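You operate a simulated robot arm through the tools that you are given. There is no shell and no other tool.

The job below is to be done with a simulated robot arm. You get a single attempt, and the scene is never put back.

Task
Clear the display and total the blue and purple notes with ADD.
Fine: work at the side desk; the blue lot goes in the blue tray, the purple lot stays in the stacker; leave ADD on and the total showing.

It is judged by the outcome, as a careful person would: the job done as asked, and still so three seconds after it is handed in. It fails if anything else is knocked over, pushed out of place, dropped, spilled or broken.

Robot
A 7-joint arm with a three-finger gripper, fixed in place. Base frame: the origin is at the foot of the arm, x ahead of it, y to its left, z up; the work surface is at about z = 750. Lengths are in mm, angles in rad, forces in N, time in s.
Its first joint turns from -2.897 to 2.897 rad. Payload 2.69 kg.
The tool frame sits at the grasp point between the pads (the TCP): z along the fingers, y along the line on which they close. The tips reach 30 mm beyond it. Largest opening 128 mm; the body of the gripper starts 117 mm behind the TCP.
Orientation is told as [roll, pitch, yaw] about the base's x, y, z axes, in that order, counted from this pose: with the fingers straight down and closing along the base's y, the tool's x points along the base's -x, its y along +y and its z along -z.

Tools
- The arm moves only by the tool servo_tool. Its argument "rows" is one flat list of numbers, 7 for each row, row after row: the turn, a rotation vector about the tool's x, y, z in rad, then the shift along the tool's x, y, z in mm, then the finger opening in mm, from 0 to 128. In form: [ax, ay, az, dx, dy, dz, fingers, ax, ay, az, dx, dy, dz, fingers, ...]. A call has 1 to 20 rows; each row is the pose to reach, as a shift and turn from the pose commanded when the call began, along the tool's axes at that moment. Each row takes 0.2 s and may step no farther than 50 mm and 0.15 rad from the row before; otherwise, or with a gripper value out of range, the whole call is refused. A pose out of reach is approached as far as the arm can. The call stops where the force on the tool passes 40 N (or 10 N more than at its start, if that is more) or the arm is blocked; 0.2 s more then pass. The fingers move at their own pace and stop on an object; they squeeze with about 38 N. The grip force told is the motor's: it shows also when the fingers shut on nothing. Time passes only in rows, and 0.2 s behind the last, so rows that repeat a pose let the fingers close. The reply holds the time, the measured pose of the TCP, the force on the tool along the base axes, the opening and the grip force, in the units named above and with some noise, with the torque about the TCP (base axes, N m) and any sound that the robot's microphone picked up, and new pictures: "views" is both (left out), scene, wrist or none.
- Cameras (640 x 400 px; columns grow to the right, rows downward): "scene" is fixed at [48.8, 499.6, 1488.5]; the picture's right is [-0.26, -0.97, 0.00], its down [-0.73, 0.20, -0.66] and it looks along [0.64, -0.17, -0.75] (base axes); focal length 313 px, centre (320, 200). "wrist" rides on the gripper at [58, 54, -131] in the tool frame; the picture's right is [-0.68, 0.74, 0.00], its down [-0.62, -0.57, -0.55] and it looks along [-0.40, -0.37, 0.84] (tool axes); focal length 234 px, centre (320, 200). There is no depth. A picture from a camera that has moved, and an enlarged one, comes with that camera's place and axes in the base frame and with its lens.
- raise_lower(by): slides the trunk up (or, below 0, down) by that many mm; the arm rides with it, the base frame stays. It gives what a move gives, with no picture.
- close_up(camera, box): a new picture of the part [left, top, right, bottom] of that camera's present view, enlarged. The clock stands still meanwhile.
- job_done(): hands the job in; it is judged then, once.

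Nothing tells you positions but the pictures and the camera data. Unless the task says otherwise, let go and move clear before handing in.

The tools are called after "Emit:" as name(argument=value, ...) on one line, values as JSON. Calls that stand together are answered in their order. servo_tool: Moves the arm, as the interface text tells. Its arguments: {"type":"object","properties":{"rows":{"type":"array","items":{"type":"number"}},"views":{"type":"string","enum":["both","scene","wrist","none"]}},"required":["rows"]} The other tools are called the same way: raise_lower (by) slides the trunk up or down; close_up (camera, box) takes an enlarged picture of a part of a camera's view; job_done () hands the job in.

At the start:

```text
clock: 0.0
tcp_pos: [608.2, 477.5, 1154.6]
orientation: [0.001, 0.002, 0.0]
ft_force: [-0.1, -0.6, -0.1]
moment: [-0.03, -0.02, 0.02]
grip_width: 127.9
finger_force: 0.0
trunk travel left (down, up): [-150.0, 200.0]
```

scene: 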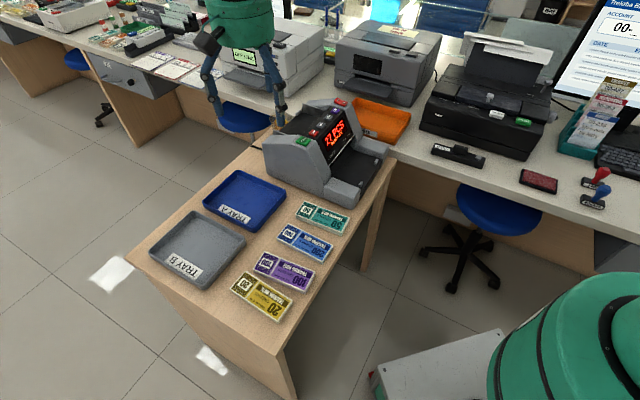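
wrist: 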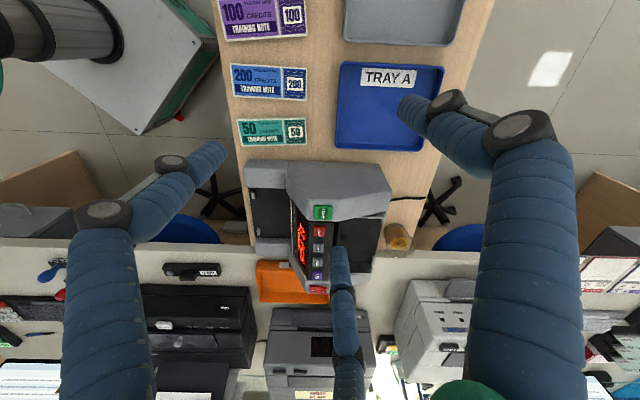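

I see a side desk with a note counting machine (red display), a blue tray (TRAY A), a grey tray (TRAY B), and four note bundles: green 50, blue 200, purple 100, yellow 20. I'll look closer at each of them before moving.

Emit:
close_up(camera="scene", box=[250, 80, 410, 210])

Emit:
close_up(camera="scene", box=[140, 160, 360, 330])

Emit:
close_up(camera="wrist", box=[230, 150, 420, 300])

Emit:
close_up(camera="wrist", box=[210, 0, 480, 160])

```text
3.08 times, centred on (330, 145) of scene
camera zoom: at [48.8, 499.6, 1488.5], right [-0.26, -0.97, 0.0], down [-0.73, 0.2, -0.66], along [0.64, -0.17, -0.75], focal length 964 px, centre (289, 369)
```

zoom: 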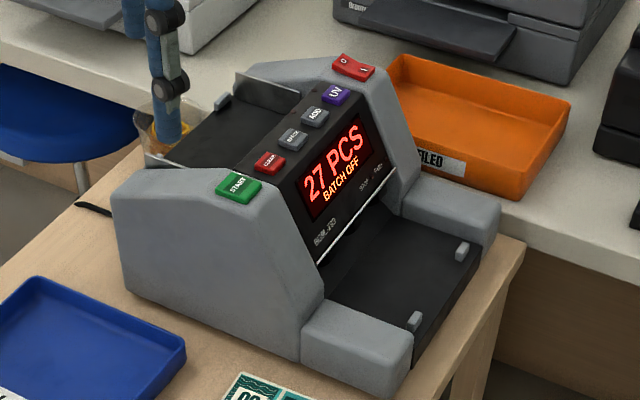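

```text
2.35 times, centred on (250, 245) of scene
camera zoom: at [48.8, 499.6, 1488.5], right [-0.26, -0.97, 0.0], down [-0.73, 0.2, -0.66], along [0.64, -0.17, -0.75], focal length 738 px, centre (485, 94)
```

zoom: 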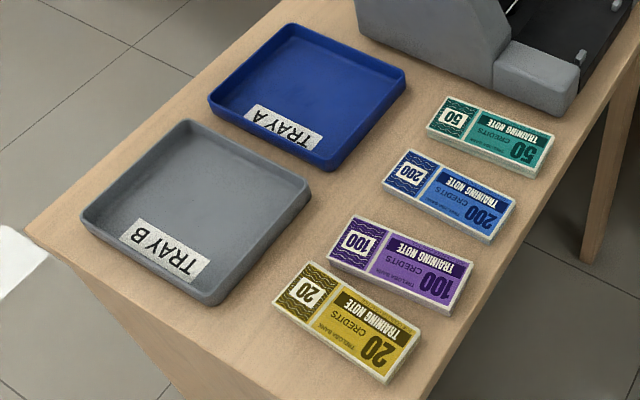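

```text
2.67 times, centred on (325, 225) of wrist
camera zoom: at [550.5, 529.4, 1285.7], right [0.68, 0.74, 0.0], down [0.62, -0.57, 0.55], along [0.4, -0.37, -0.84], focal length 624 px, centre (307, 133)
```

zoom: 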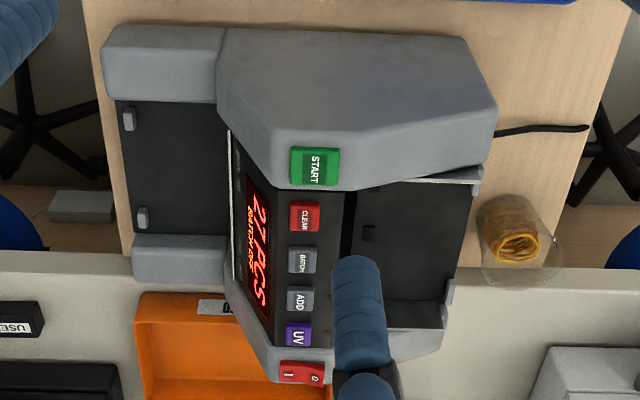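

```text
2.37 times, centred on (345, 80) of wrist
camera zoom: at [550.5, 529.4, 1285.7], right [0.68, 0.74, 0.0], down [0.62, -0.57, 0.55], along [0.4, -0.37, -0.84], focal length 555 px, centre (261, 484)
```

zoom: 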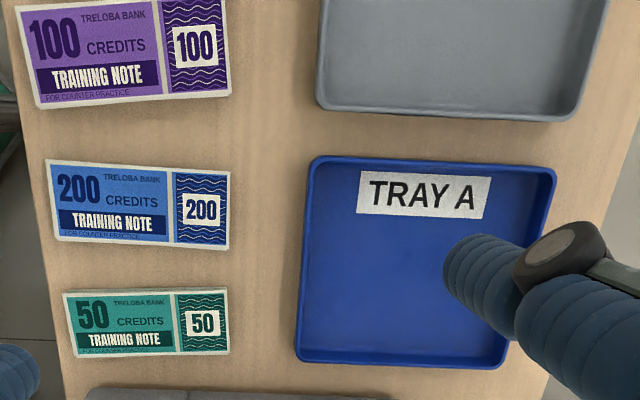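

The desk is turned about 45° in the base frame: the machine is near (790, 285), the blue tray near (732, 562), the blue bundle near (522, 415) and the purple near (449, 485). I'll move over to inspect the machine's hopper, buttons and display more closely.

Emit:
servo_tool(rows=[0, 0, 0, -27, -15, 10, 128, 0, 0, 0, -54, -30, 20, 128, 0, 0, 0, -81, -45, 30, 128, 0, 0, 0, -108, -60, 40, 128, 0, 0, 0, -135, -75, 50, 128], views="both")

```text
clock: 1.2
tcp_pos: [744.7, 402.5, 1104.2]
orientation: [0.001, 0.0, -0.001]
ft_force: [-0.7, 0.8, 0.0]
moment: [0.0, -0.04, 0.01]
grip_width: 128.1
finger_force: 0.1
trunk travel left (down, up): [-150.0, 200.0]
camera wrist: at [686.5, 453.9, 1235.8], right [0.68, 0.74, 0.0], down [0.62, -0.57, 0.55], along [0.4, -0.37, -0.84], focal length 234 px, centre (320, 200)
```

scene: 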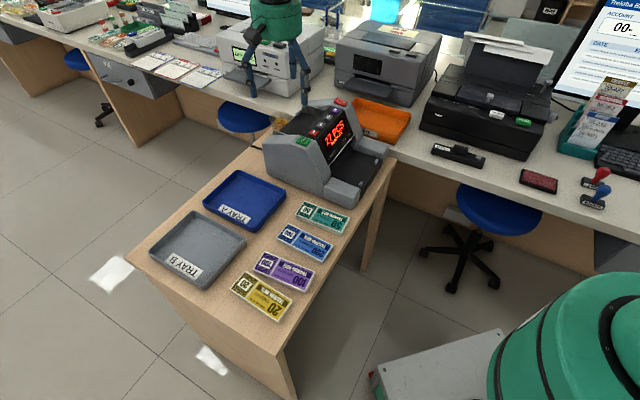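
wrist: 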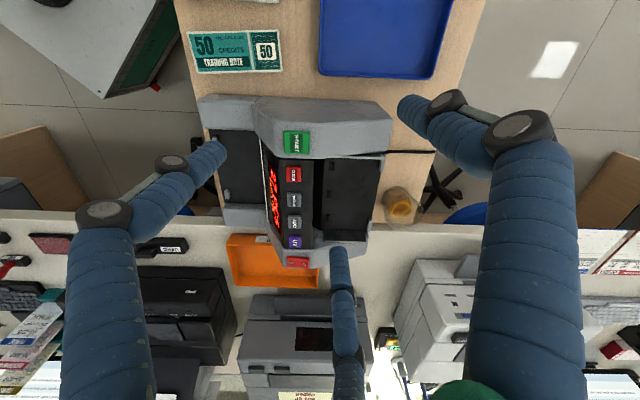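

The machine has its hopper on the far (+x+y) side and its stacker on the near side. The hand looks three-fingered in the picture, so I'll close the fingers here in free space to see how they move, and take close-ups.

Emit:
servo_tool(rows=[0, 0, 0, 0, 0, 0, 60, 0, 0, 0, 0, 0, 0, 60], views="wrist")

Emit:
close_up(camera="scene", box=[200, 0, 360, 100])

Emit:
close_up(camera="wrist", box=[190, 80, 430, 280])

```text
clock: 1.8
tcp_pos: [744.8, 402.1, 1104.0]
orientation: [0.001, -0.001, 0.0]
ft_force: [-0.7, 0.0, 0.9]
moment: [-0.02, 0.0, 0.01]
grip_width: 59.9
finger_force: 0.0
trunk travel left (down, up): [-150.0, 200.0]
camera wrist: at [686.4, 453.9, 1235.8], right [0.68, 0.74, 0.0], down [0.62, -0.57, 0.55], along [0.4, -0.37, -0.84], focal length 234 px, centre (320, 200)
```

wrist: 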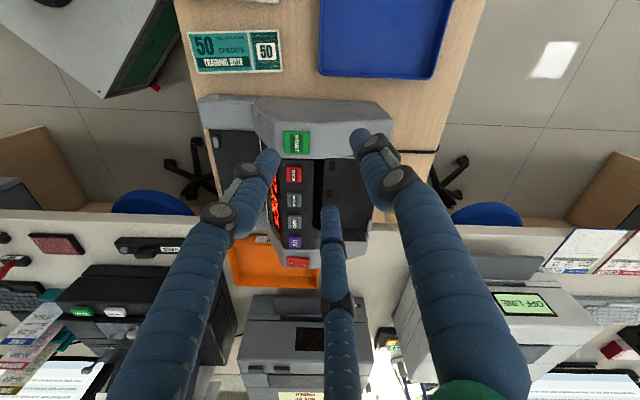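

```text
4.00 times, centred on (280, 50) of scene
camera zoom: at [48.8, 499.6, 1488.5], right [-0.26, -0.97, 0.0], down [-0.73, 0.2, -0.66], along [0.64, -0.17, -0.75], focal length 1254 px, centre (480, 800)
```

zoom: 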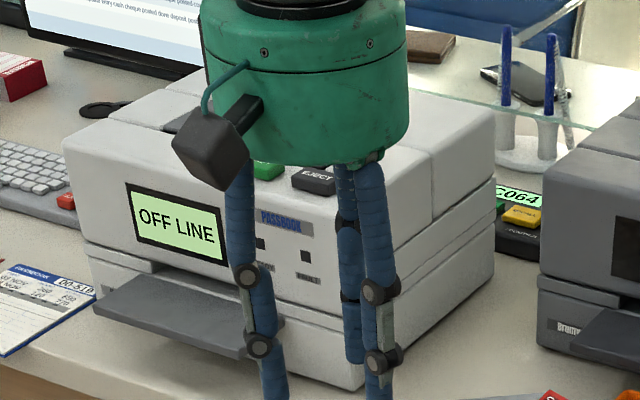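

```text
2.00 times, centred on (310, 180) of wrist
camera zoom: at [686.4, 453.9, 1235.8], right [0.68, 0.74, 0.0], down [0.62, -0.57, 0.55], along [0.4, -0.37, -0.84], focal length 468 px, centre (340, 240)
```

zoom: 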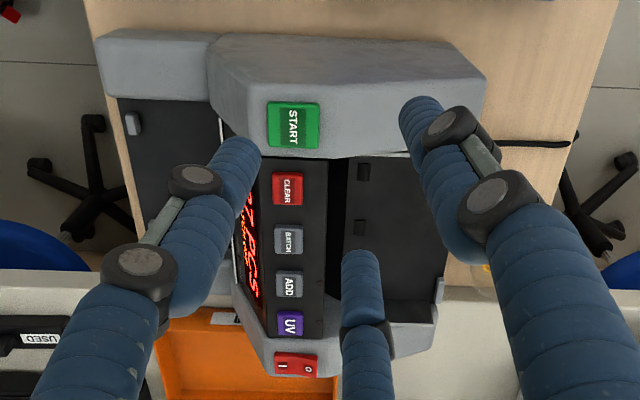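

The buttons triangulate cleanly: START about (741, 360, 938), CLEAR (770, 326, 940), ADD (833, 262, 936), with a 45 mm pitch. I'll take sharper close-ups of the display and stacker before planning.

Emit:
close_up(camera="scene", box=[295, 95, 375, 165])

Emit:
close_up(camera="scene", box=[310, 130, 400, 215])

Emit:
servo_tool(rows=[0, 0, 0, -20, 20, 10, 128, 0, 0, 0, -50, 50, 30, 128, 0, 0, 0, -70, 70, 40, 128, 0, 0, 0, -70, 70, 40, 128], views="wrist")

```text
5.71 times, centred on (335, 130) of scene
camera zoom: at [48.8, 499.6, 1488.5], right [-0.26, -0.97, 0.0], down [-0.73, 0.2, -0.66], along [0.64, -0.17, -0.75], focal length 1791 px, centre (234, 600)
```

zoom: 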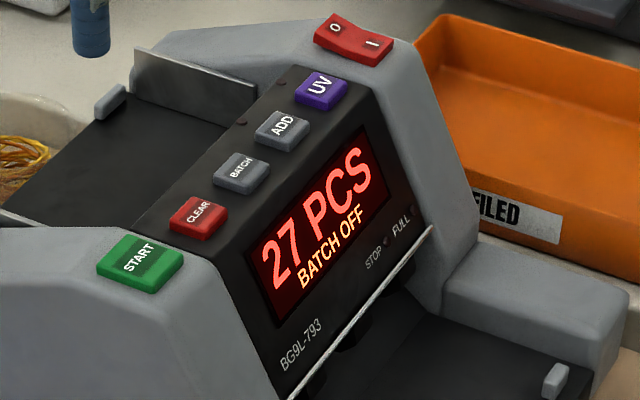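

```text
4.71 times, centred on (355, 172) of scene
camera zoom: at [48.8, 499.6, 1488.5], right [-0.26, -0.97, 0.0], down [-0.73, 0.2, -0.66], along [0.64, -0.17, -0.75], focal length 1475 px, centre (155, 329)
```

zoom: 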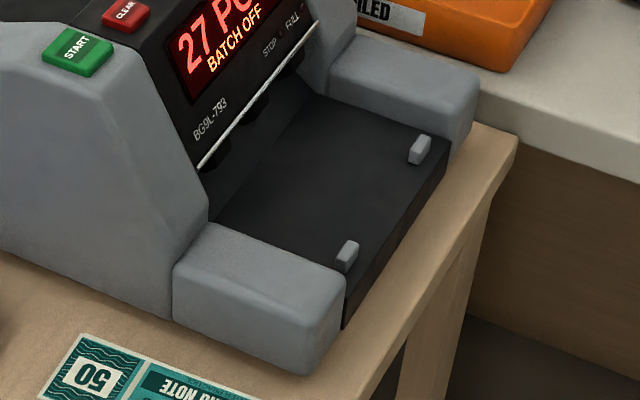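

```text
clock: 2.8
tcp_pos: [815.5, 476.6, 1065.9]
orientation: [0.001, -0.001, 0.001]
ft_force: [-1.2, -0.9, 0.1]
moment: [0.0, 0.03, -0.03]
grip_width: 128.0
finger_force: 0.0
trunk travel left (down, up): [-150.0, 200.0]
camera wrist: at [756.4, 527.6, 1197.0], right [0.68, 0.74, 0.0], down [0.62, -0.57, 0.55], along [0.4, -0.37, -0.84], focal length 234 px, centre (320, 200)
```

wrist: 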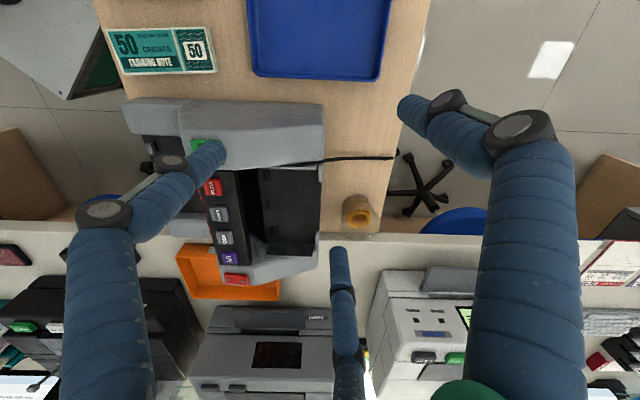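

Emit:
close_up(camera="wrist", box=[120, 90, 400, 300])

Emit:
close_up(camera="wrist", box=[200, 140, 340, 290])

Emit:
close_up(camera="scene", box=[255, 85, 345, 155])

```text
1.90 times, centred on (260, 195) of wrist
camera zoom: at [756.4, 527.6, 1197.0], right [0.68, 0.74, 0.0], down [0.62, -0.57, 0.55], along [0.4, -0.37, -0.84], focal length 446 px, centre (434, 210)
```

zoom: 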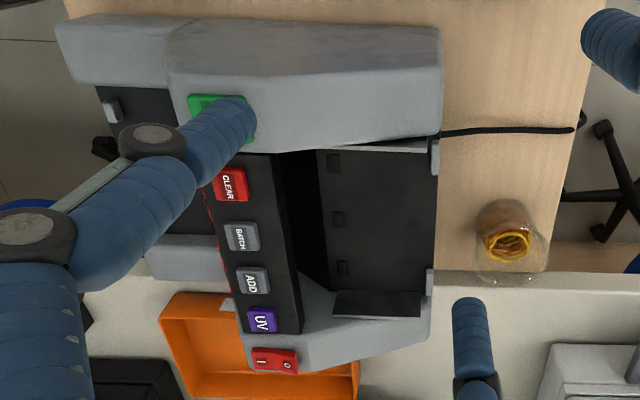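

```text
2.67 times, centred on (270, 215) of wrist
camera zoom: at [756.4, 527.6, 1197.0], right [0.68, 0.74, 0.0], down [0.62, -0.57, 0.55], along [0.4, -0.37, -0.84], focal length 624 px, centre (453, 160)
```

zoom: 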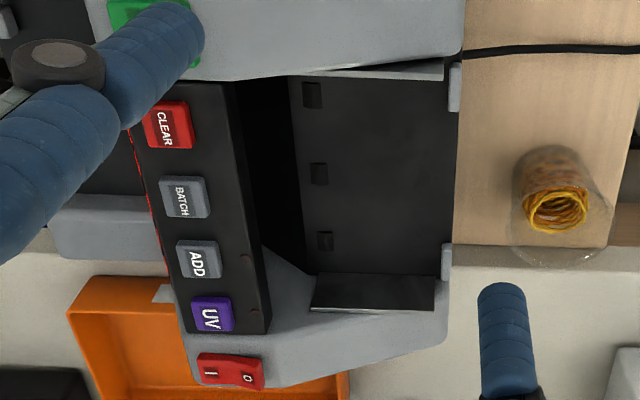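

```text
5.71 times, centred on (300, 120) of scene
camera zoom: at [48.8, 499.6, 1488.5], right [-0.26, -0.97, 0.0], down [-0.73, 0.2, -0.66], along [0.64, -0.17, -0.75], focal length 1791 px, centre (434, 657)
```

zoom: 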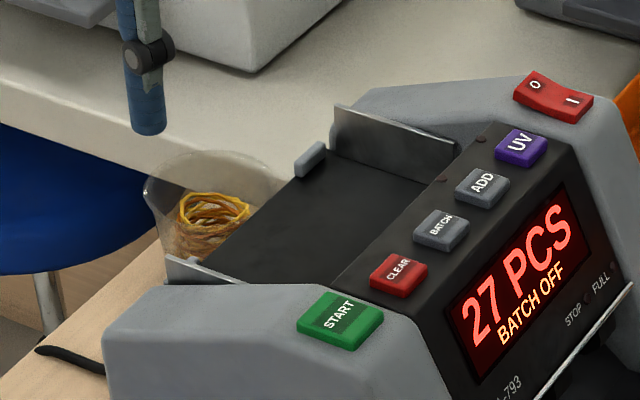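

The hopper is a raised plate at the back with side guides and two small rear stops, with a feed gap beneath the button head. I'll turn the tool so it closes along the feed direction and look at the hopper from above.

Emit:
servo_tool(rows=[0, 0, 0.14, -10, -20, 5, 128, 0, 0, 0.28, -20, -40, 10, 128, 0, 0, 0.42, -30, -60, 15, 128, 0, 0, 0.56, -40, -80, 20, 128, 0, 0, 0.7, -50, -100, 25, 128, 0, 0, 0.785, -56, -111, 30, 128, 0, 0, 0.785, -56, -111, 30, 128], views="both")

Emit:
close_up(camera="wrist", box=[200, 50, 440, 250])

```text
clock: 4.4
tcp_pos: [871.6, 360.5, 1033.4]
orientation: [0.001, 0.0, -0.788]
ft_force: [-0.2, 1.0, -1.1]
moment: [0.04, 0.01, 0.01]
grip_width: 128.2
finger_force: 0.0
trunk travel left (down, up): [-150.0, 200.0]
camera wrist: at [869.1, 437.0, 1164.3], right [1.0, 0.04, 0.0], down [0.03, -0.84, 0.55], along [0.02, -0.55, -0.84], focal length 234 px, centre (320, 200)
```

scene: 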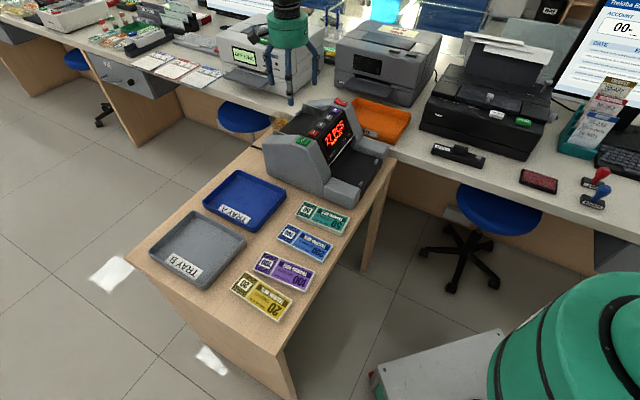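
wrist: 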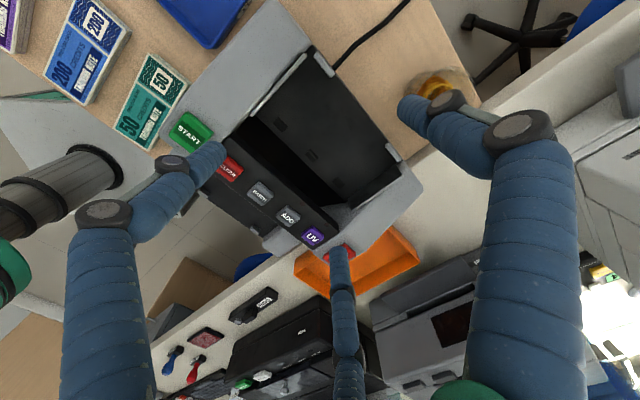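

```text
2.00 times, centred on (320, 150) of wrist
camera zoom: at [869.1, 437.0, 1164.3], right [1.0, 0.04, 0.0], down [0.03, -0.84, 0.55], along [0.02, -0.55, -0.84], focal length 468 px, centre (320, 300)
```

zoom: 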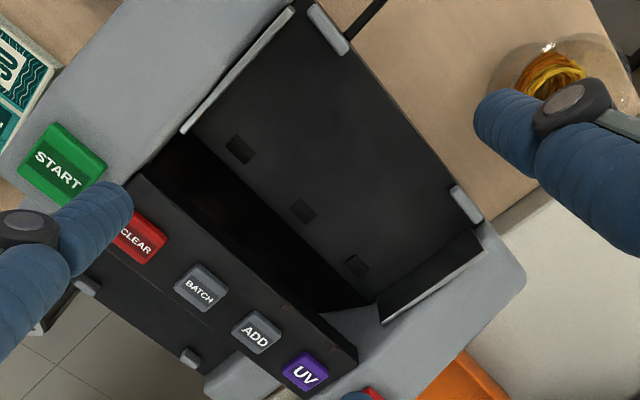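

I now have the hopper: plate at about z = 870, guides at ±87 mm about its centreline, a wall under the head in front and stops behind. Next I close the fingers and hover over CLEAR to check my aim.

Emit:
servo_tool(rows=[0, 0, 0, 10, -24, 5, 60, 0, 0, 0, 22, -48, 10, 30, 0, 0, 0, 33, -72, 20, 0, 0, 0, 0, 43.9, -95.2, 30, 0, 0, 0, 0, 43.9, -95.2, 30, 0], views="both")

Emit:
close_up(camera="wrist", box=[240, 100, 400, 240])

Emit:
close_up(camera="scene", box=[260, 60, 380, 160])

```text
clock: 5.6
tcp_pos: [769.7, 328.5, 1006.1]
orientation: [0.001, -0.001, -0.786]
ft_force: [-0.1, -0.6, 0.5]
moment: [0.0, -0.02, 0.02]
grip_width: 2.3
finger_force: 31.9
trunk travel left (down, up): [-150.0, 200.0]
camera wrist: at [767.0, 404.2, 1137.3], right [1.0, 0.04, 0.0], down [0.04, -0.84, 0.55], along [0.02, -0.55, -0.84], focal length 234 px, centre (320, 200)
```

scene: 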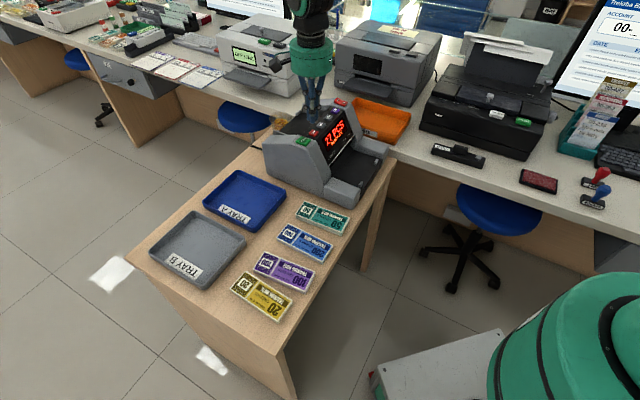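
wrist: 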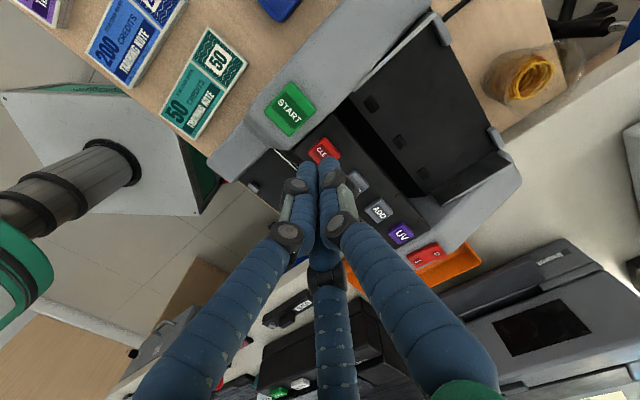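

```text
2.86 times, centred on (320, 170) of wrist
camera zoom: at [767.0, 404.2, 1137.3], right [1.0, 0.04, 0.0], down [0.04, -0.84, 0.55], along [0.02, -0.55, -0.84], focal length 669 px, centre (320, 286)
```

zoom: 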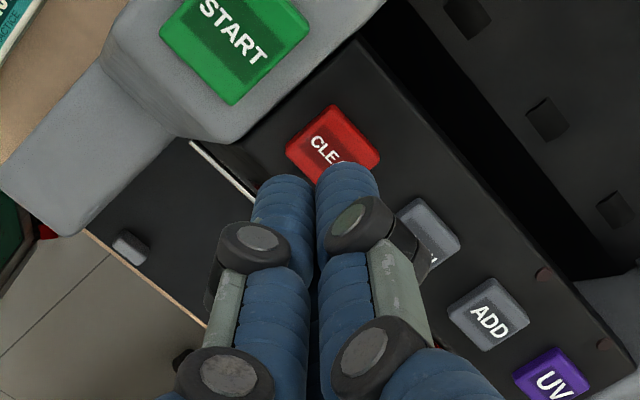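

```text
4.00 times, centred on (320, 110) of scene
camera zoom: at [48.8, 499.6, 1488.5], right [-0.26, -0.97, 0.0], down [-0.73, 0.2, -0.66], along [0.64, -0.17, -0.75], focal length 1254 px, centre (320, 560)
```

zoom: 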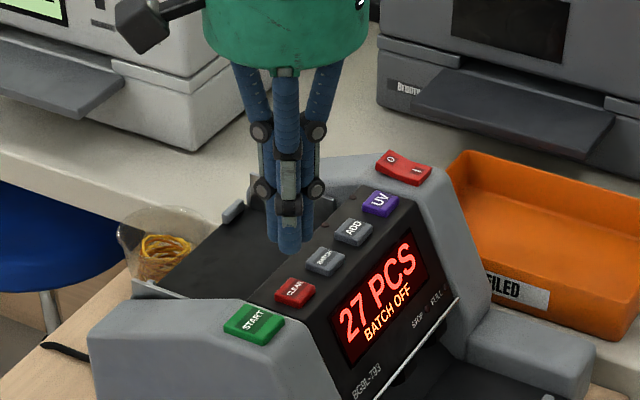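

The tip is slightly off my intended point, so I'll let it settle and re-read the pose.

Emit:
servo_tool(rows=[0, 0, 0, 0, 0, 0, 0, 0, 0, 0, 0, 0, 0, 0], views="none")

```text
clock: 6.2
tcp_pos: [771.5, 327.2, 1005.6]
orientation: [0.0, 0.0, -0.785]
ft_force: [-0.4, -0.7, 0.7]
moment: [-0.01, -0.03, -0.02]
grip_width: 2.1
finger_force: 32.0
trunk travel left (down, up): [-150.0, 200.0]
```

The aim is within a couple of millimetres of CLEAR (773.5, 325.8). I'll descend gently to press it.

Emit:
servo_tool(rows=[0, 0, 0, -2, 0, 10, 0, 0, 0, 0, -2, 0, 20, 0, 0, 0, 0, -2, 0, 26, 0, 0, 0, 0, -2, 0, 30, 0, 0, 0, 0, -2, 0, 32, 0, 0, 0, 0, -2, 0, 34, 0], views="scene")

Emit:
close_up(camera="scene", box=[260, 60, 380, 160])

```text
clock: 7.6
tcp_pos: [772.5, 323.4, 971.3]
orientation: [0.001, 0.0, -0.785]
ft_force: [-1.0, 0.0, -0.3]
moment: [-0.02, -0.04, -0.03]
grip_width: 2.2
finger_force: 30.9
trunk travel left (down, up): [-150.0, 200.0]
```

scene: 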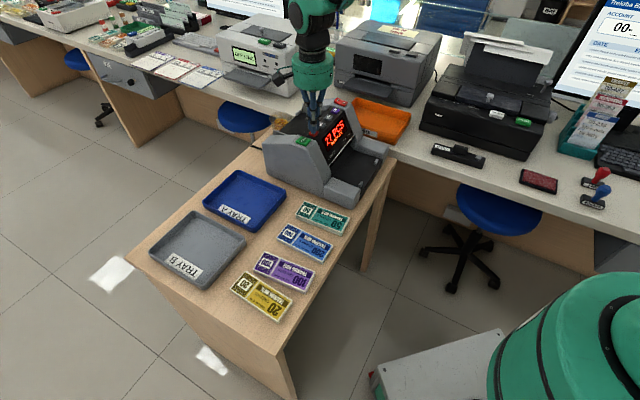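

```text
4.00 times, centred on (320, 110) of scene
camera zoom: at [48.8, 499.6, 1488.5], right [-0.26, -0.97, 0.0], down [-0.73, 0.2, -0.66], along [0.64, -0.17, -0.75], focal length 1254 px, centre (320, 560)
```

zoom: 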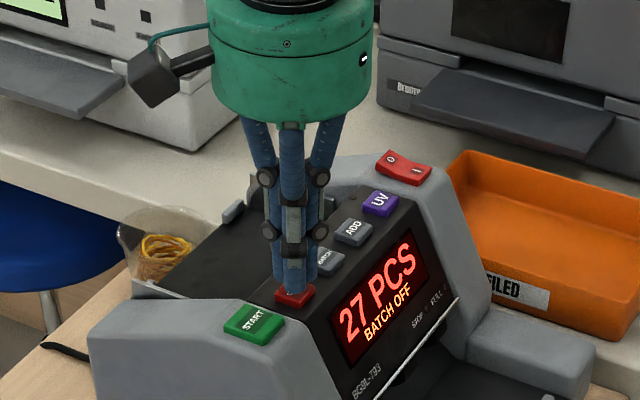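

The fingertips sit just over CLEAR with no contact force yet. I'll press on in 2 mm steps.

Emit:
servo_tool(rows=[0, 0, 0, 0, 0, 2, 0, 0, 0, 0, 0, 0, 4, 0, 0, 0, 0, 0, 0, 5, 0], views="none")

Emit:
close_up(camera="scene", box=[290, 80, 370, 150])

```text
clock: 8.4
tcp_pos: [773.3, 323.2, 964.7]
orientation: [0.001, 0.0, -0.785]
ft_force: [-0.3, -0.1, -0.4]
moment: [-0.01, -0.04, -0.02]
grip_width: 2.2
finger_force: 31.2
trunk travel left (down, up): [-150.0, 200.0]
```

```text
5.71 times, centred on (330, 115) of scene
camera zoom: at [48.8, 499.6, 1488.5], right [-0.26, -0.97, 0.0], down [-0.73, 0.2, -0.66], along [0.64, -0.17, -0.75], focal length 1791 px, centre (263, 686)
```

zoom: 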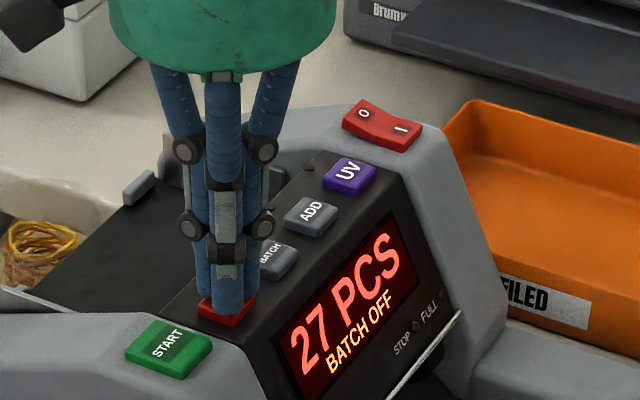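

Emit:
servo_tool(rows=[0, 0, 0, 0, 0, 1.5, 0, 0, 0, 0, 0, 0, 3, 0], views="none")

Emit:
close_up(camera="scene", box=[290, 80, 370, 150])

```text
clock: 9.0
tcp_pos: [772.0, 324.3, 961.9]
orientation: [0.001, 0.0, -0.784]
ft_force: [-0.3, -0.3, 0.0]
moment: [0.02, 0.01, 0.01]
grip_width: 2.0
finger_force: 31.2
trunk travel left (down, up): [-150.0, 200.0]
```

```text
5.71 times, centred on (330, 115) of scene
camera zoom: at [48.8, 499.6, 1488.5], right [-0.26, -0.97, 0.0], down [-0.73, 0.2, -0.66], along [0.64, -0.17, -0.75], focal length 1791 px, centre (263, 686)
```

zoom: 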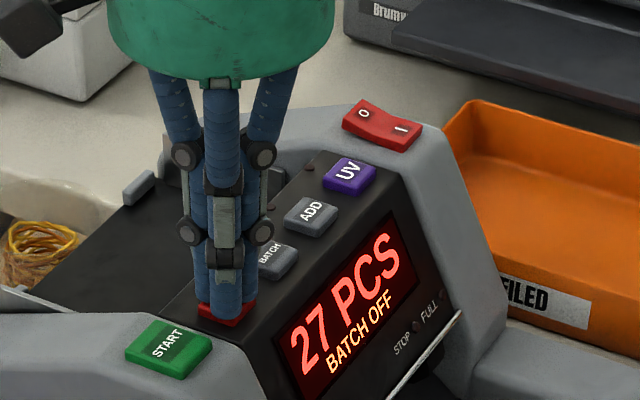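

Emit:
servo_tool(rows=[0, 0, 0, 0, 0, 1.5, 0, 0, 0, 0, 0, 0, 3, 0], views="none")

Emit:
close_up(camera="scene", box=[290, 80, 370, 150])

```text
clock: 9.6
tcp_pos: [773.9, 323.4, 960.4]
orientation: [0.0, 0.001, -0.785]
ft_force: [-0.9, -0.4, 2.6]
moment: [-0.04, -0.01, -0.01]
grip_width: 6.2
finger_force: 31.4
trunk travel left (down, up): [-150.0, 200.0]
heard: click
```

```text
5.71 times, centred on (330, 115) of scene
camera zoom: at [48.8, 499.6, 1488.5], right [-0.26, -0.97, 0.0], down [-0.73, 0.2, -0.66], along [0.64, -0.17, -0.75], focal length 1791 px, centre (263, 686)
```

zoom: 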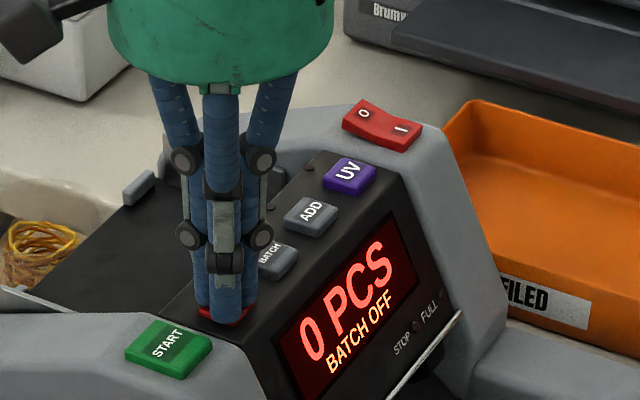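

CLEAR clicked and the display reads 0 PCS. I'll rise, then move 88 mm along the row to hover over ADD.

Emit:
servo_tool(rows=[0, 0, 0, 0, 0, -10, 0, 0, 0, 0, 0, 0, -28, 0, 0, 0, 0, -44, 0, -28, 0, 0, 0, 0, -88, 0, -28, 0, 0, 0, 0, -88, 0, -28, 0], views="wrist")

Emit:
close_up(camera="scene", box=[290, 60, 370, 150])

Emit:
close_up(camera="wrist", box=[240, 100, 400, 240])

```text
clock: 10.8
tcp_pos: [837.0, 260.2, 987.4]
orientation: [0.001, -0.001, -0.786]
ft_force: [0.8, -0.6, -0.3]
moment: [0.04, 0.08, 0.0]
grip_width: 2.4
finger_force: 30.8
trunk travel left (down, up): [-150.0, 200.0]
camera wrist: at [833.0, 337.1, 1118.1], right [1.0, 0.04, 0.0], down [0.04, -0.84, 0.55], along [0.02, -0.55, -0.84], focal length 234 px, centre (320, 200)
```

wrist: 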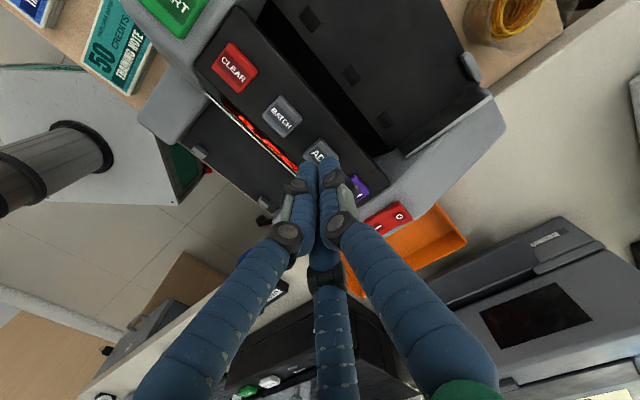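

```text
4.44 times, centred on (330, 105) of scene
camera zoom: at [48.8, 499.6, 1488.5], right [-0.26, -0.97, 0.0], down [-0.73, 0.2, -0.66], along [0.64, -0.17, -0.75], focal length 1393 px, centre (276, 622)
```

zoom: 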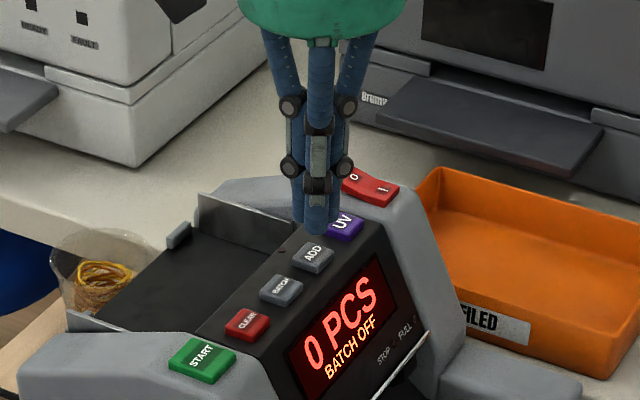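

```text
2.86 times, centred on (320, 170) of wrist
camera zoom: at [833.0, 337.1, 1118.1], right [1.0, 0.04, 0.0], down [0.04, -0.84, 0.55], along [0.02, -0.55, -0.84], focal length 669 px, centre (320, 286)
```

zoom: 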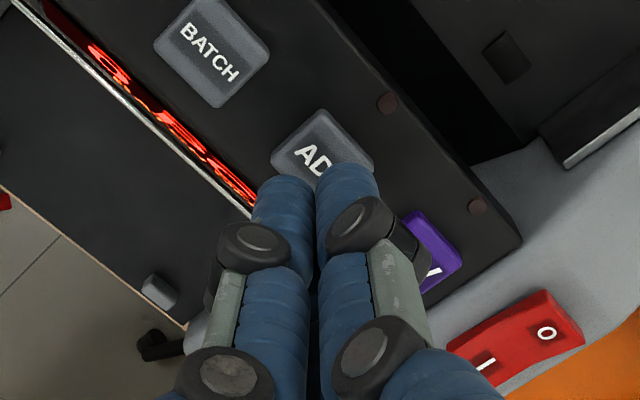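

ADD is centred under the tip. Pressing down the same way as CLEAR.

Emit:
servo_tool(rows=[0, 0, 0, 1.5, 0, 10, 0, 0, 0, 0, 1.5, 0, 19, 0, 0, 0, 0, 1.5, 0, 23, 0, 0, 0, 0, 1.5, 0, 25, 0, 0, 0, 0, 1.5, 0, 26, 0], views="none")

Emit:
close_up(camera="scene", box=[290, 70, 370, 150])

```text
clock: 12.0
tcp_pos: [833.5, 263.7, 961.4]
orientation: [0.001, 0.0, -0.786]
ft_force: [0.3, -0.2, 0.5]
moment: [-0.05, 0.01, -0.01]
grip_width: 2.5
finger_force: 31.0
trunk travel left (down, up): [-150.0, 200.0]
heard: click
```

```text
5.00 times, centred on (330, 110) of scene
camera zoom: at [48.8, 499.6, 1488.5], right [-0.26, -0.97, 0.0], down [-0.73, 0.2, -0.66], along [0.64, -0.17, -0.75], focal length 1567 px, centre (270, 650)
```

zoom: 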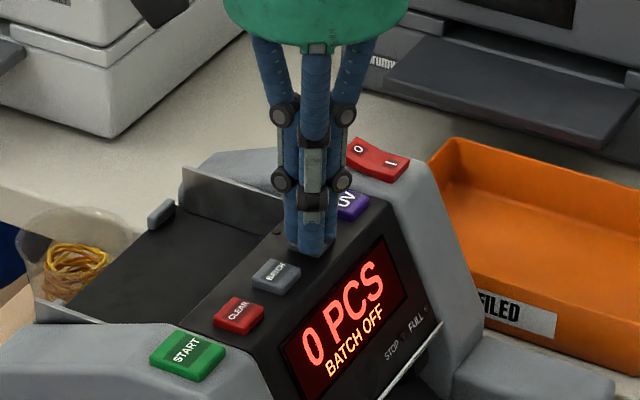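

A click was heard on ADD. I'll rise straight up and look for its indicator light.

Emit:
servo_tool(rows=[0, 0, 0, 0, 0, -15, 0, 0, 0, 0, 0, 0, -40, 0, 0, 0, 0, 0, 40, -60, 0, 0, 0, 0, 0, 60, -70, 0, 0, 0, 0, 0, 60, -70, 0], views="wrist")

Emit:
close_up(camera="scene", box=[290, 70, 370, 150])

Emit:
close_up(camera="wrist", box=[200, 80, 440, 280])

```text
clock: 13.2
tcp_pos: [878.3, 304.3, 1032.0]
orientation: [-0.001, 0.0, -0.786]
ft_force: [0.2, -0.5, -0.6]
moment: [-0.03, 0.01, -0.01]
grip_width: 2.2
finger_force: 31.8
trunk travel left (down, up): [-150.0, 200.0]
camera wrist: at [874.5, 383.1, 1162.6], right [1.0, 0.04, 0.0], down [0.04, -0.84, 0.55], along [0.02, -0.55, -0.84], focal length 234 px, centre (320, 200)
```

wrist: 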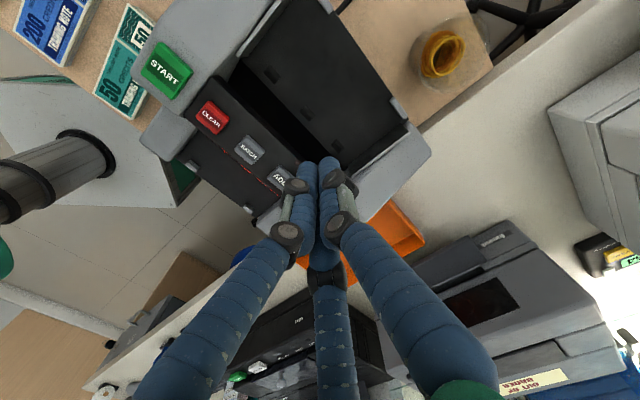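

```text
5.00 times, centred on (330, 110) of scene
camera zoom: at [48.8, 499.6, 1488.5], right [-0.26, -0.97, 0.0], down [-0.73, 0.2, -0.66], along [0.64, -0.17, -0.75], focal length 1567 px, centre (270, 650)
```

zoom: 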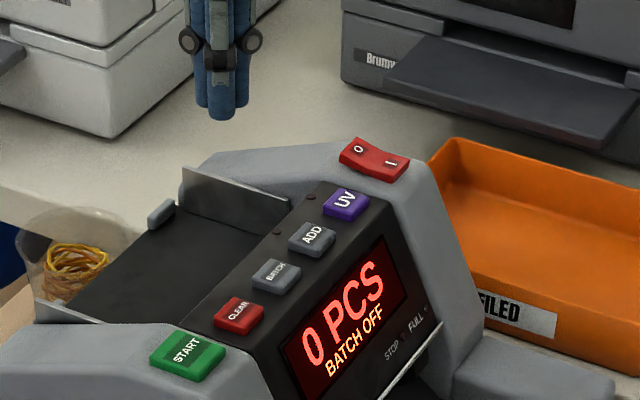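

```text
2.00 times, centred on (320, 180) of wrist
camera zoom: at [874.5, 383.1, 1162.6], right [1.0, 0.04, 0.0], down [0.04, -0.84, 0.55], along [0.02, -0.55, -0.84], focal length 468 px, centre (320, 240)
```

zoom: 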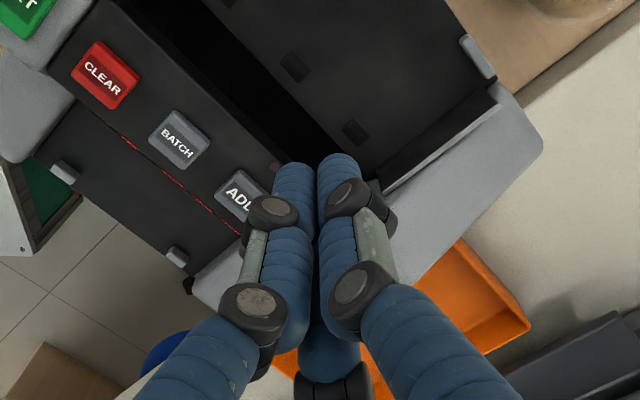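

Emit:
close_up(camera="scene", box=[325, 95, 365, 125])

Emit:
close_up(camera="wrist", box=[260, 130, 330, 190])

```text
13.33 times, centred on (345, 110) of scene
camera zoom: at [48.8, 499.6, 1488.5], right [-0.26, -0.97, 0.0], down [-0.73, 0.2, -0.66], along [0.64, -0.17, -0.75], focal length 4179 px, centre (-13, 1400)
```

zoom: 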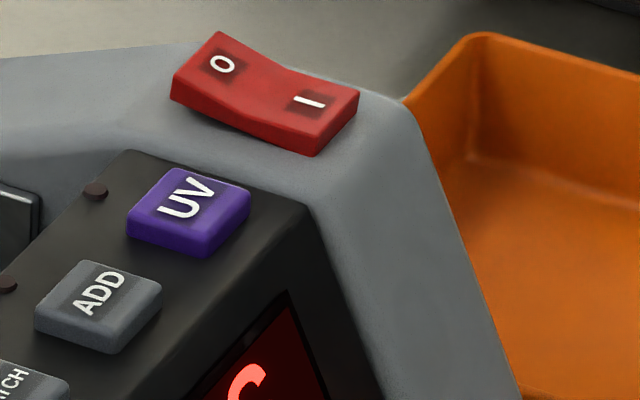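

```text
6.67 times, centred on (295, 160) of wrist
camera zoom: at [874.5, 383.1, 1162.6], right [1.0, 0.04, 0.0], down [0.04, -0.84, 0.55], along [0.02, -0.55, -0.84], focal length 1561 px, centre (487, 467)
```

zoom: 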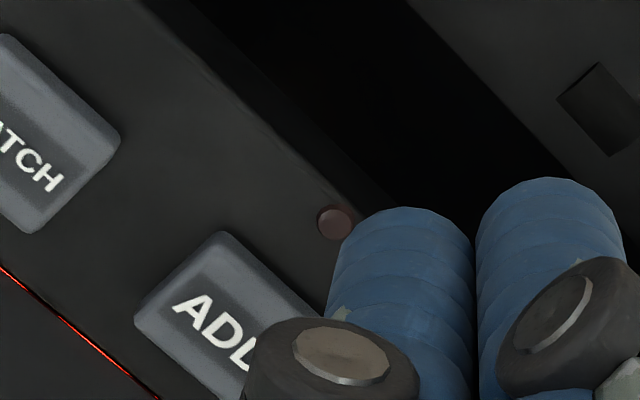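

Emit:
close_up(camera="scene", box=[310, 95, 340, 120])

Emit:
close_up(camera="scene", box=[320, 115, 370, 150])

```text
16.00 times, centred on (325, 108) of scene
camera zoom: at [48.8, 499.6, 1488.5], right [-0.26, -0.97, 0.0], down [-0.73, 0.2, -0.66], along [0.64, -0.17, -0.75], focal length 5015 px, centre (240, 1680)
```

zoom: 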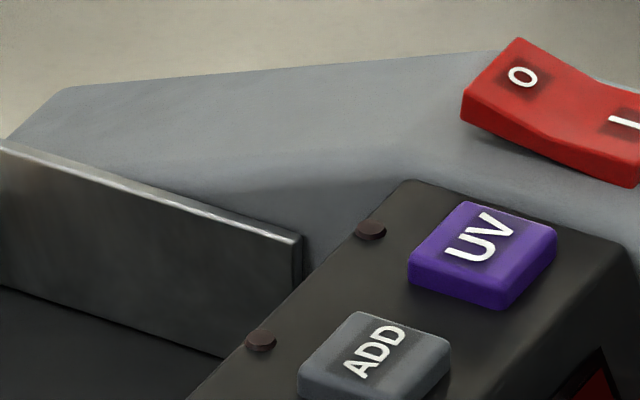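

```text
11.43 times, centred on (345, 132) of scene
camera zoom: at [48.8, 499.6, 1488.5], right [-0.26, -0.97, 0.0], down [-0.73, 0.2, -0.66], along [0.64, -0.17, -0.75], focal length 3582 px, centre (34, 971)
```

zoom: 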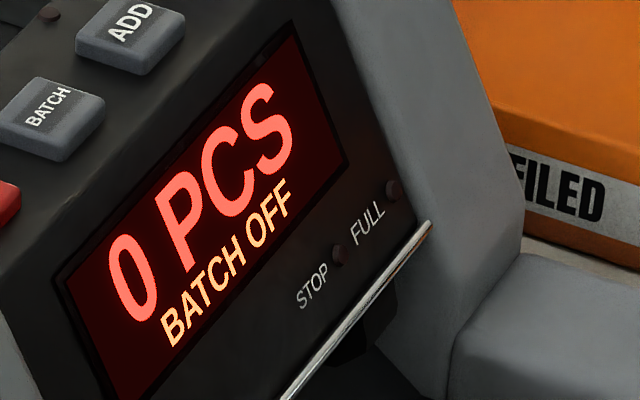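

Both indicator lights (by ADD and UV) look unlit, so ADD may not have latched. I'll go back over ADD and press again, a little firmer, then check the light.

Emit:
servo_tool(rows=[0, 0, 0, 0, -30, 10, 0, 0, 0, 0, 0, -60, 30, 0, 0, 0, 0, 0, -60, 55, 0, 0, 0, 0, 0, -60, 55, 0], views="wrist")

Emit:
close_up(camera="wrist", box=[260, 100, 400, 220])

```text
clock: 14.2
tcp_pos: [833.6, 262.0, 977.0]
orientation: [-0.002, -0.001, -0.784]
ft_force: [0.0, -0.4, -0.4]
moment: [-0.01, 0.01, 0.01]
grip_width: 1.9
finger_force: 31.4
trunk travel left (down, up): [-150.0, 200.0]
camera wrist: at [831.1, 340.0, 1107.5], right [1.0, 0.04, 0.0], down [0.04, -0.83, 0.55], along [0.02, -0.55, -0.84], focal length 234 px, centre (320, 200)
```

wrist: 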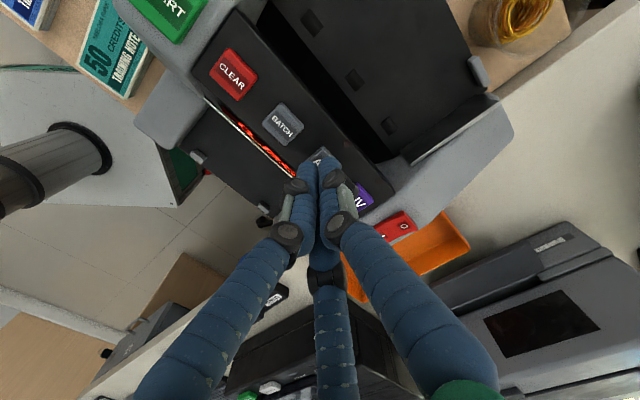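

```text
3.33 times, centred on (330, 160) of wrist
camera zoom: at [831.1, 340.0, 1107.5], right [1.0, 0.04, 0.0], down [0.04, -0.83, 0.55], along [0.02, -0.55, -0.84], focal length 781 px, centre (287, 333)
```

zoom: 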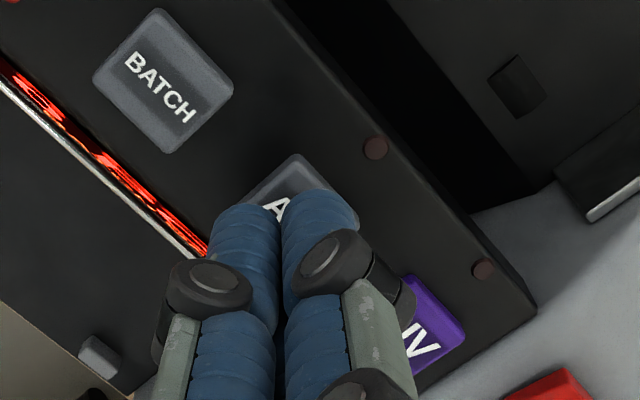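

Emit:
servo_tool(rows=[0, 0, 0, 0, 0, 8, 0, 0, 0, 0, 0, 0, 13, 0, 0, 0, 0, 0, 0, 15, 0, 0, 0, 0, 0, 0, 16, 0, 0, 0, 0, 0, 0, 17, 0], views="wrist")

Emit:
close_up(camera="wrist", box=[260, 100, 400, 220])

Emit:
close_up(camera="scene", box=[290, 70, 370, 150])

```text
clock: 15.4
tcp_pos: [834.0, 262.1, 959.0]
orientation: [0.0, 0.0, -0.785]
ft_force: [0.0, 1.0, 2.1]
moment: [-0.01, 0.03, -0.02]
grip_width: 2.1
finger_force: 31.0
trunk travel left (down, up): [-150.0, 200.0]
heard: click
camera wrist: at [830.5, 339.5, 1091.2], right [1.0, 0.04, 0.0], down [0.04, -0.84, 0.55], along [0.02, -0.55, -0.84], focal length 234 px, centre (320, 200)
```

wrist: 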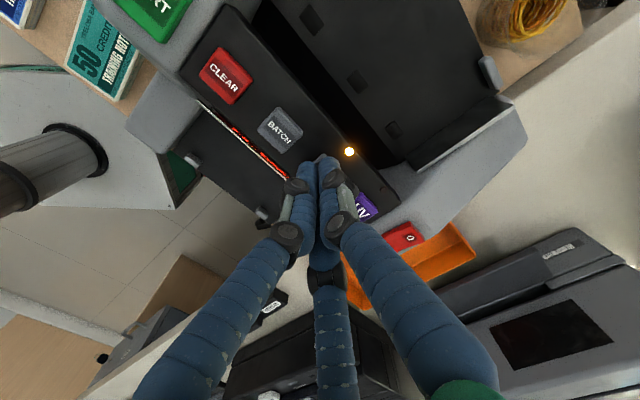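

```text
3.33 times, centred on (330, 160) of wrist
camera zoom: at [830.5, 339.5, 1091.2], right [1.0, 0.04, 0.0], down [0.04, -0.84, 0.55], along [0.02, -0.55, -0.84], focal length 781 px, centre (287, 333)
```

zoom: 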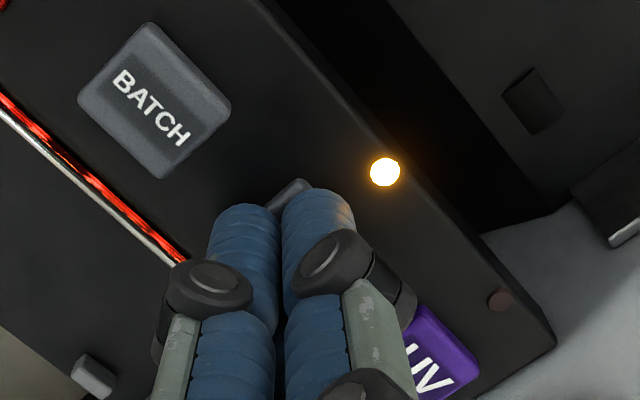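

```text
5.00 times, centred on (330, 110) of scene
camera zoom: at [48.8, 499.6, 1488.5], right [-0.26, -0.97, 0.0], down [-0.73, 0.2, -0.66], along [0.64, -0.17, -0.75], focal length 1567 px, centre (270, 650)
```

zoom: 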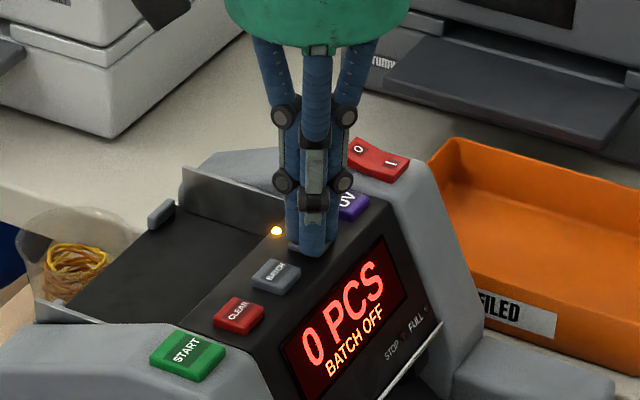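

The ADD light is now lit. I'll rise and confirm it stays on.

Emit:
servo_tool(rows=[0, 0, 0, 0, 0, -15, 0, 0, 0, 0, 0, 0, -45, 0, 0, 0, 0, 0, 0, -90, 0, 0, 0, 0, 0, 0, -120, 40], views="wrist")

Emit:
close_up(camera="scene", box=[290, 70, 370, 150])

```text
clock: 16.4
tcp_pos: [833.3, 264.9, 1080.0]
orientation: [0.001, 0.001, -0.786]
ft_force: [-0.2, -0.6, 0.7]
moment: [-0.01, -0.04, -0.01]
grip_width: 40.3
finger_force: 0.0
trunk travel left (down, up): [-150.0, 200.0]
camera wrist: at [830.3, 342.5, 1210.5], right [1.0, 0.04, 0.0], down [0.04, -0.84, 0.55], along [0.02, -0.55, -0.84], focal length 234 px, centre (320, 200)
```

wrist: 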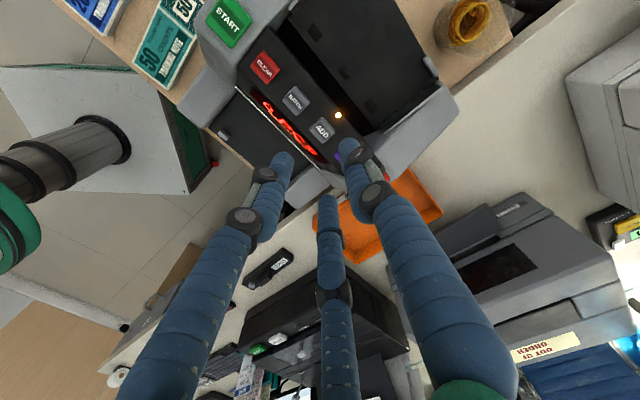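

```text
5.00 times, centred on (330, 110) of scene
camera zoom: at [48.8, 499.6, 1488.5], right [-0.26, -0.97, 0.0], down [-0.73, 0.2, -0.66], along [0.64, -0.17, -0.75], focal length 1567 px, centre (270, 650)
```

zoom: 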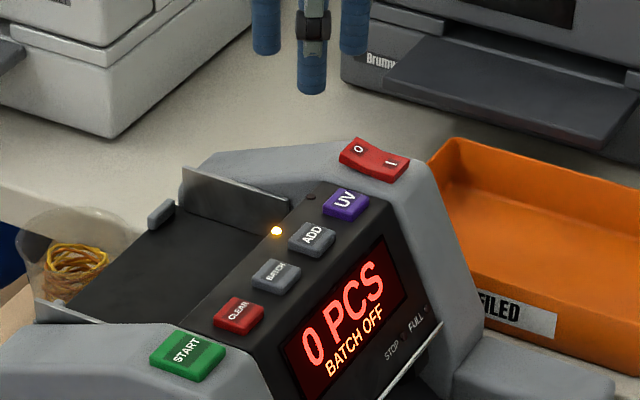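

ADD is lit and the display shows 0 PCS. Now I'll travel to above the blue bundle, rotating so the fingers close across its short side.

Emit:
servo_tool(rows=[0, 0, -0.1428, 29.6, -10.35, 7.3, 60, 0, 0, -0.2856, 59.2, -20.7, 14.6, 90, 0, 0, -0.4284, 88.8, -31.05, 21.9, 100, 0, 0, -0.5712, 118.4, -41.4, 29.2, 100, 0, 0, -0.714, 148, -51.75, 36.5, 100, 0, 0, -0.8568, 177.6, -62.1, 43.8, 100, 0, 0, -0.9996, 207.2, -72.45, 51.1, 100, 0, 0, -1.1424, 236.8, -82.8, 58.4, 100, 0, 0, -1.2852, 266.4, -93.15, 65.7, 100, 0, 0, -1.428, 296, -103.5, 73, 100, 0, 0, -1.5708, 325.6, -113.85, 80, 100, 0, 0, -1.5708, 325.6, -113.85, 80, 100], views="both")

Emit:
close_up(camera="wrist", box=[200, 20, 440, 200])

```text
clock: 19.0
tcp_pos: [519.7, 414.1, 1000.0]
orientation: [0.001, -0.002, 0.786]
ft_force: [0.2, 0.7, 0.3]
moment: [0.0, -0.03, 0.0]
grip_width: 100.2
finger_force: 0.1
trunk travel left (down, up): [-150.0, 200.0]
camera wrist: at [441.9, 408.0, 1131.2], right [-0.04, 1.0, 0.0], down [0.84, 0.04, 0.55], along [0.55, 0.02, -0.84], focal length 234 px, centre (320, 200)
```

scene: 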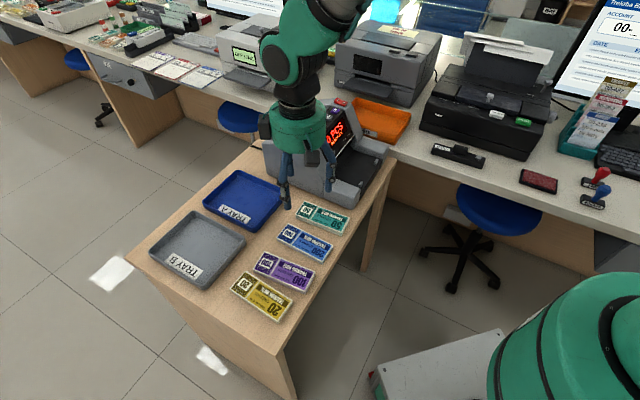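
wrist: 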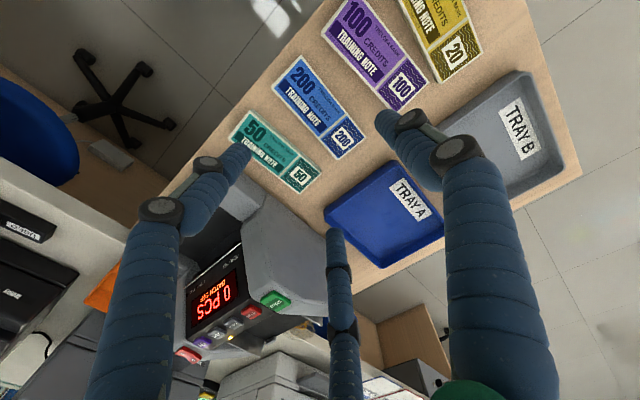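

```text
2.22 times, centred on (320, 110) of wrist
camera zoom: at [441.9, 408.0, 1131.2], right [-0.04, 1.0, 0.0], down [0.84, 0.04, 0.55], along [0.55, 0.02, -0.84], focal length 520 px, centre (320, 400)
```

zoom: 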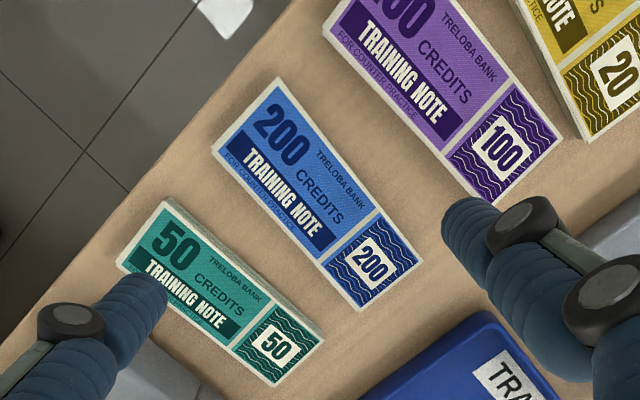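

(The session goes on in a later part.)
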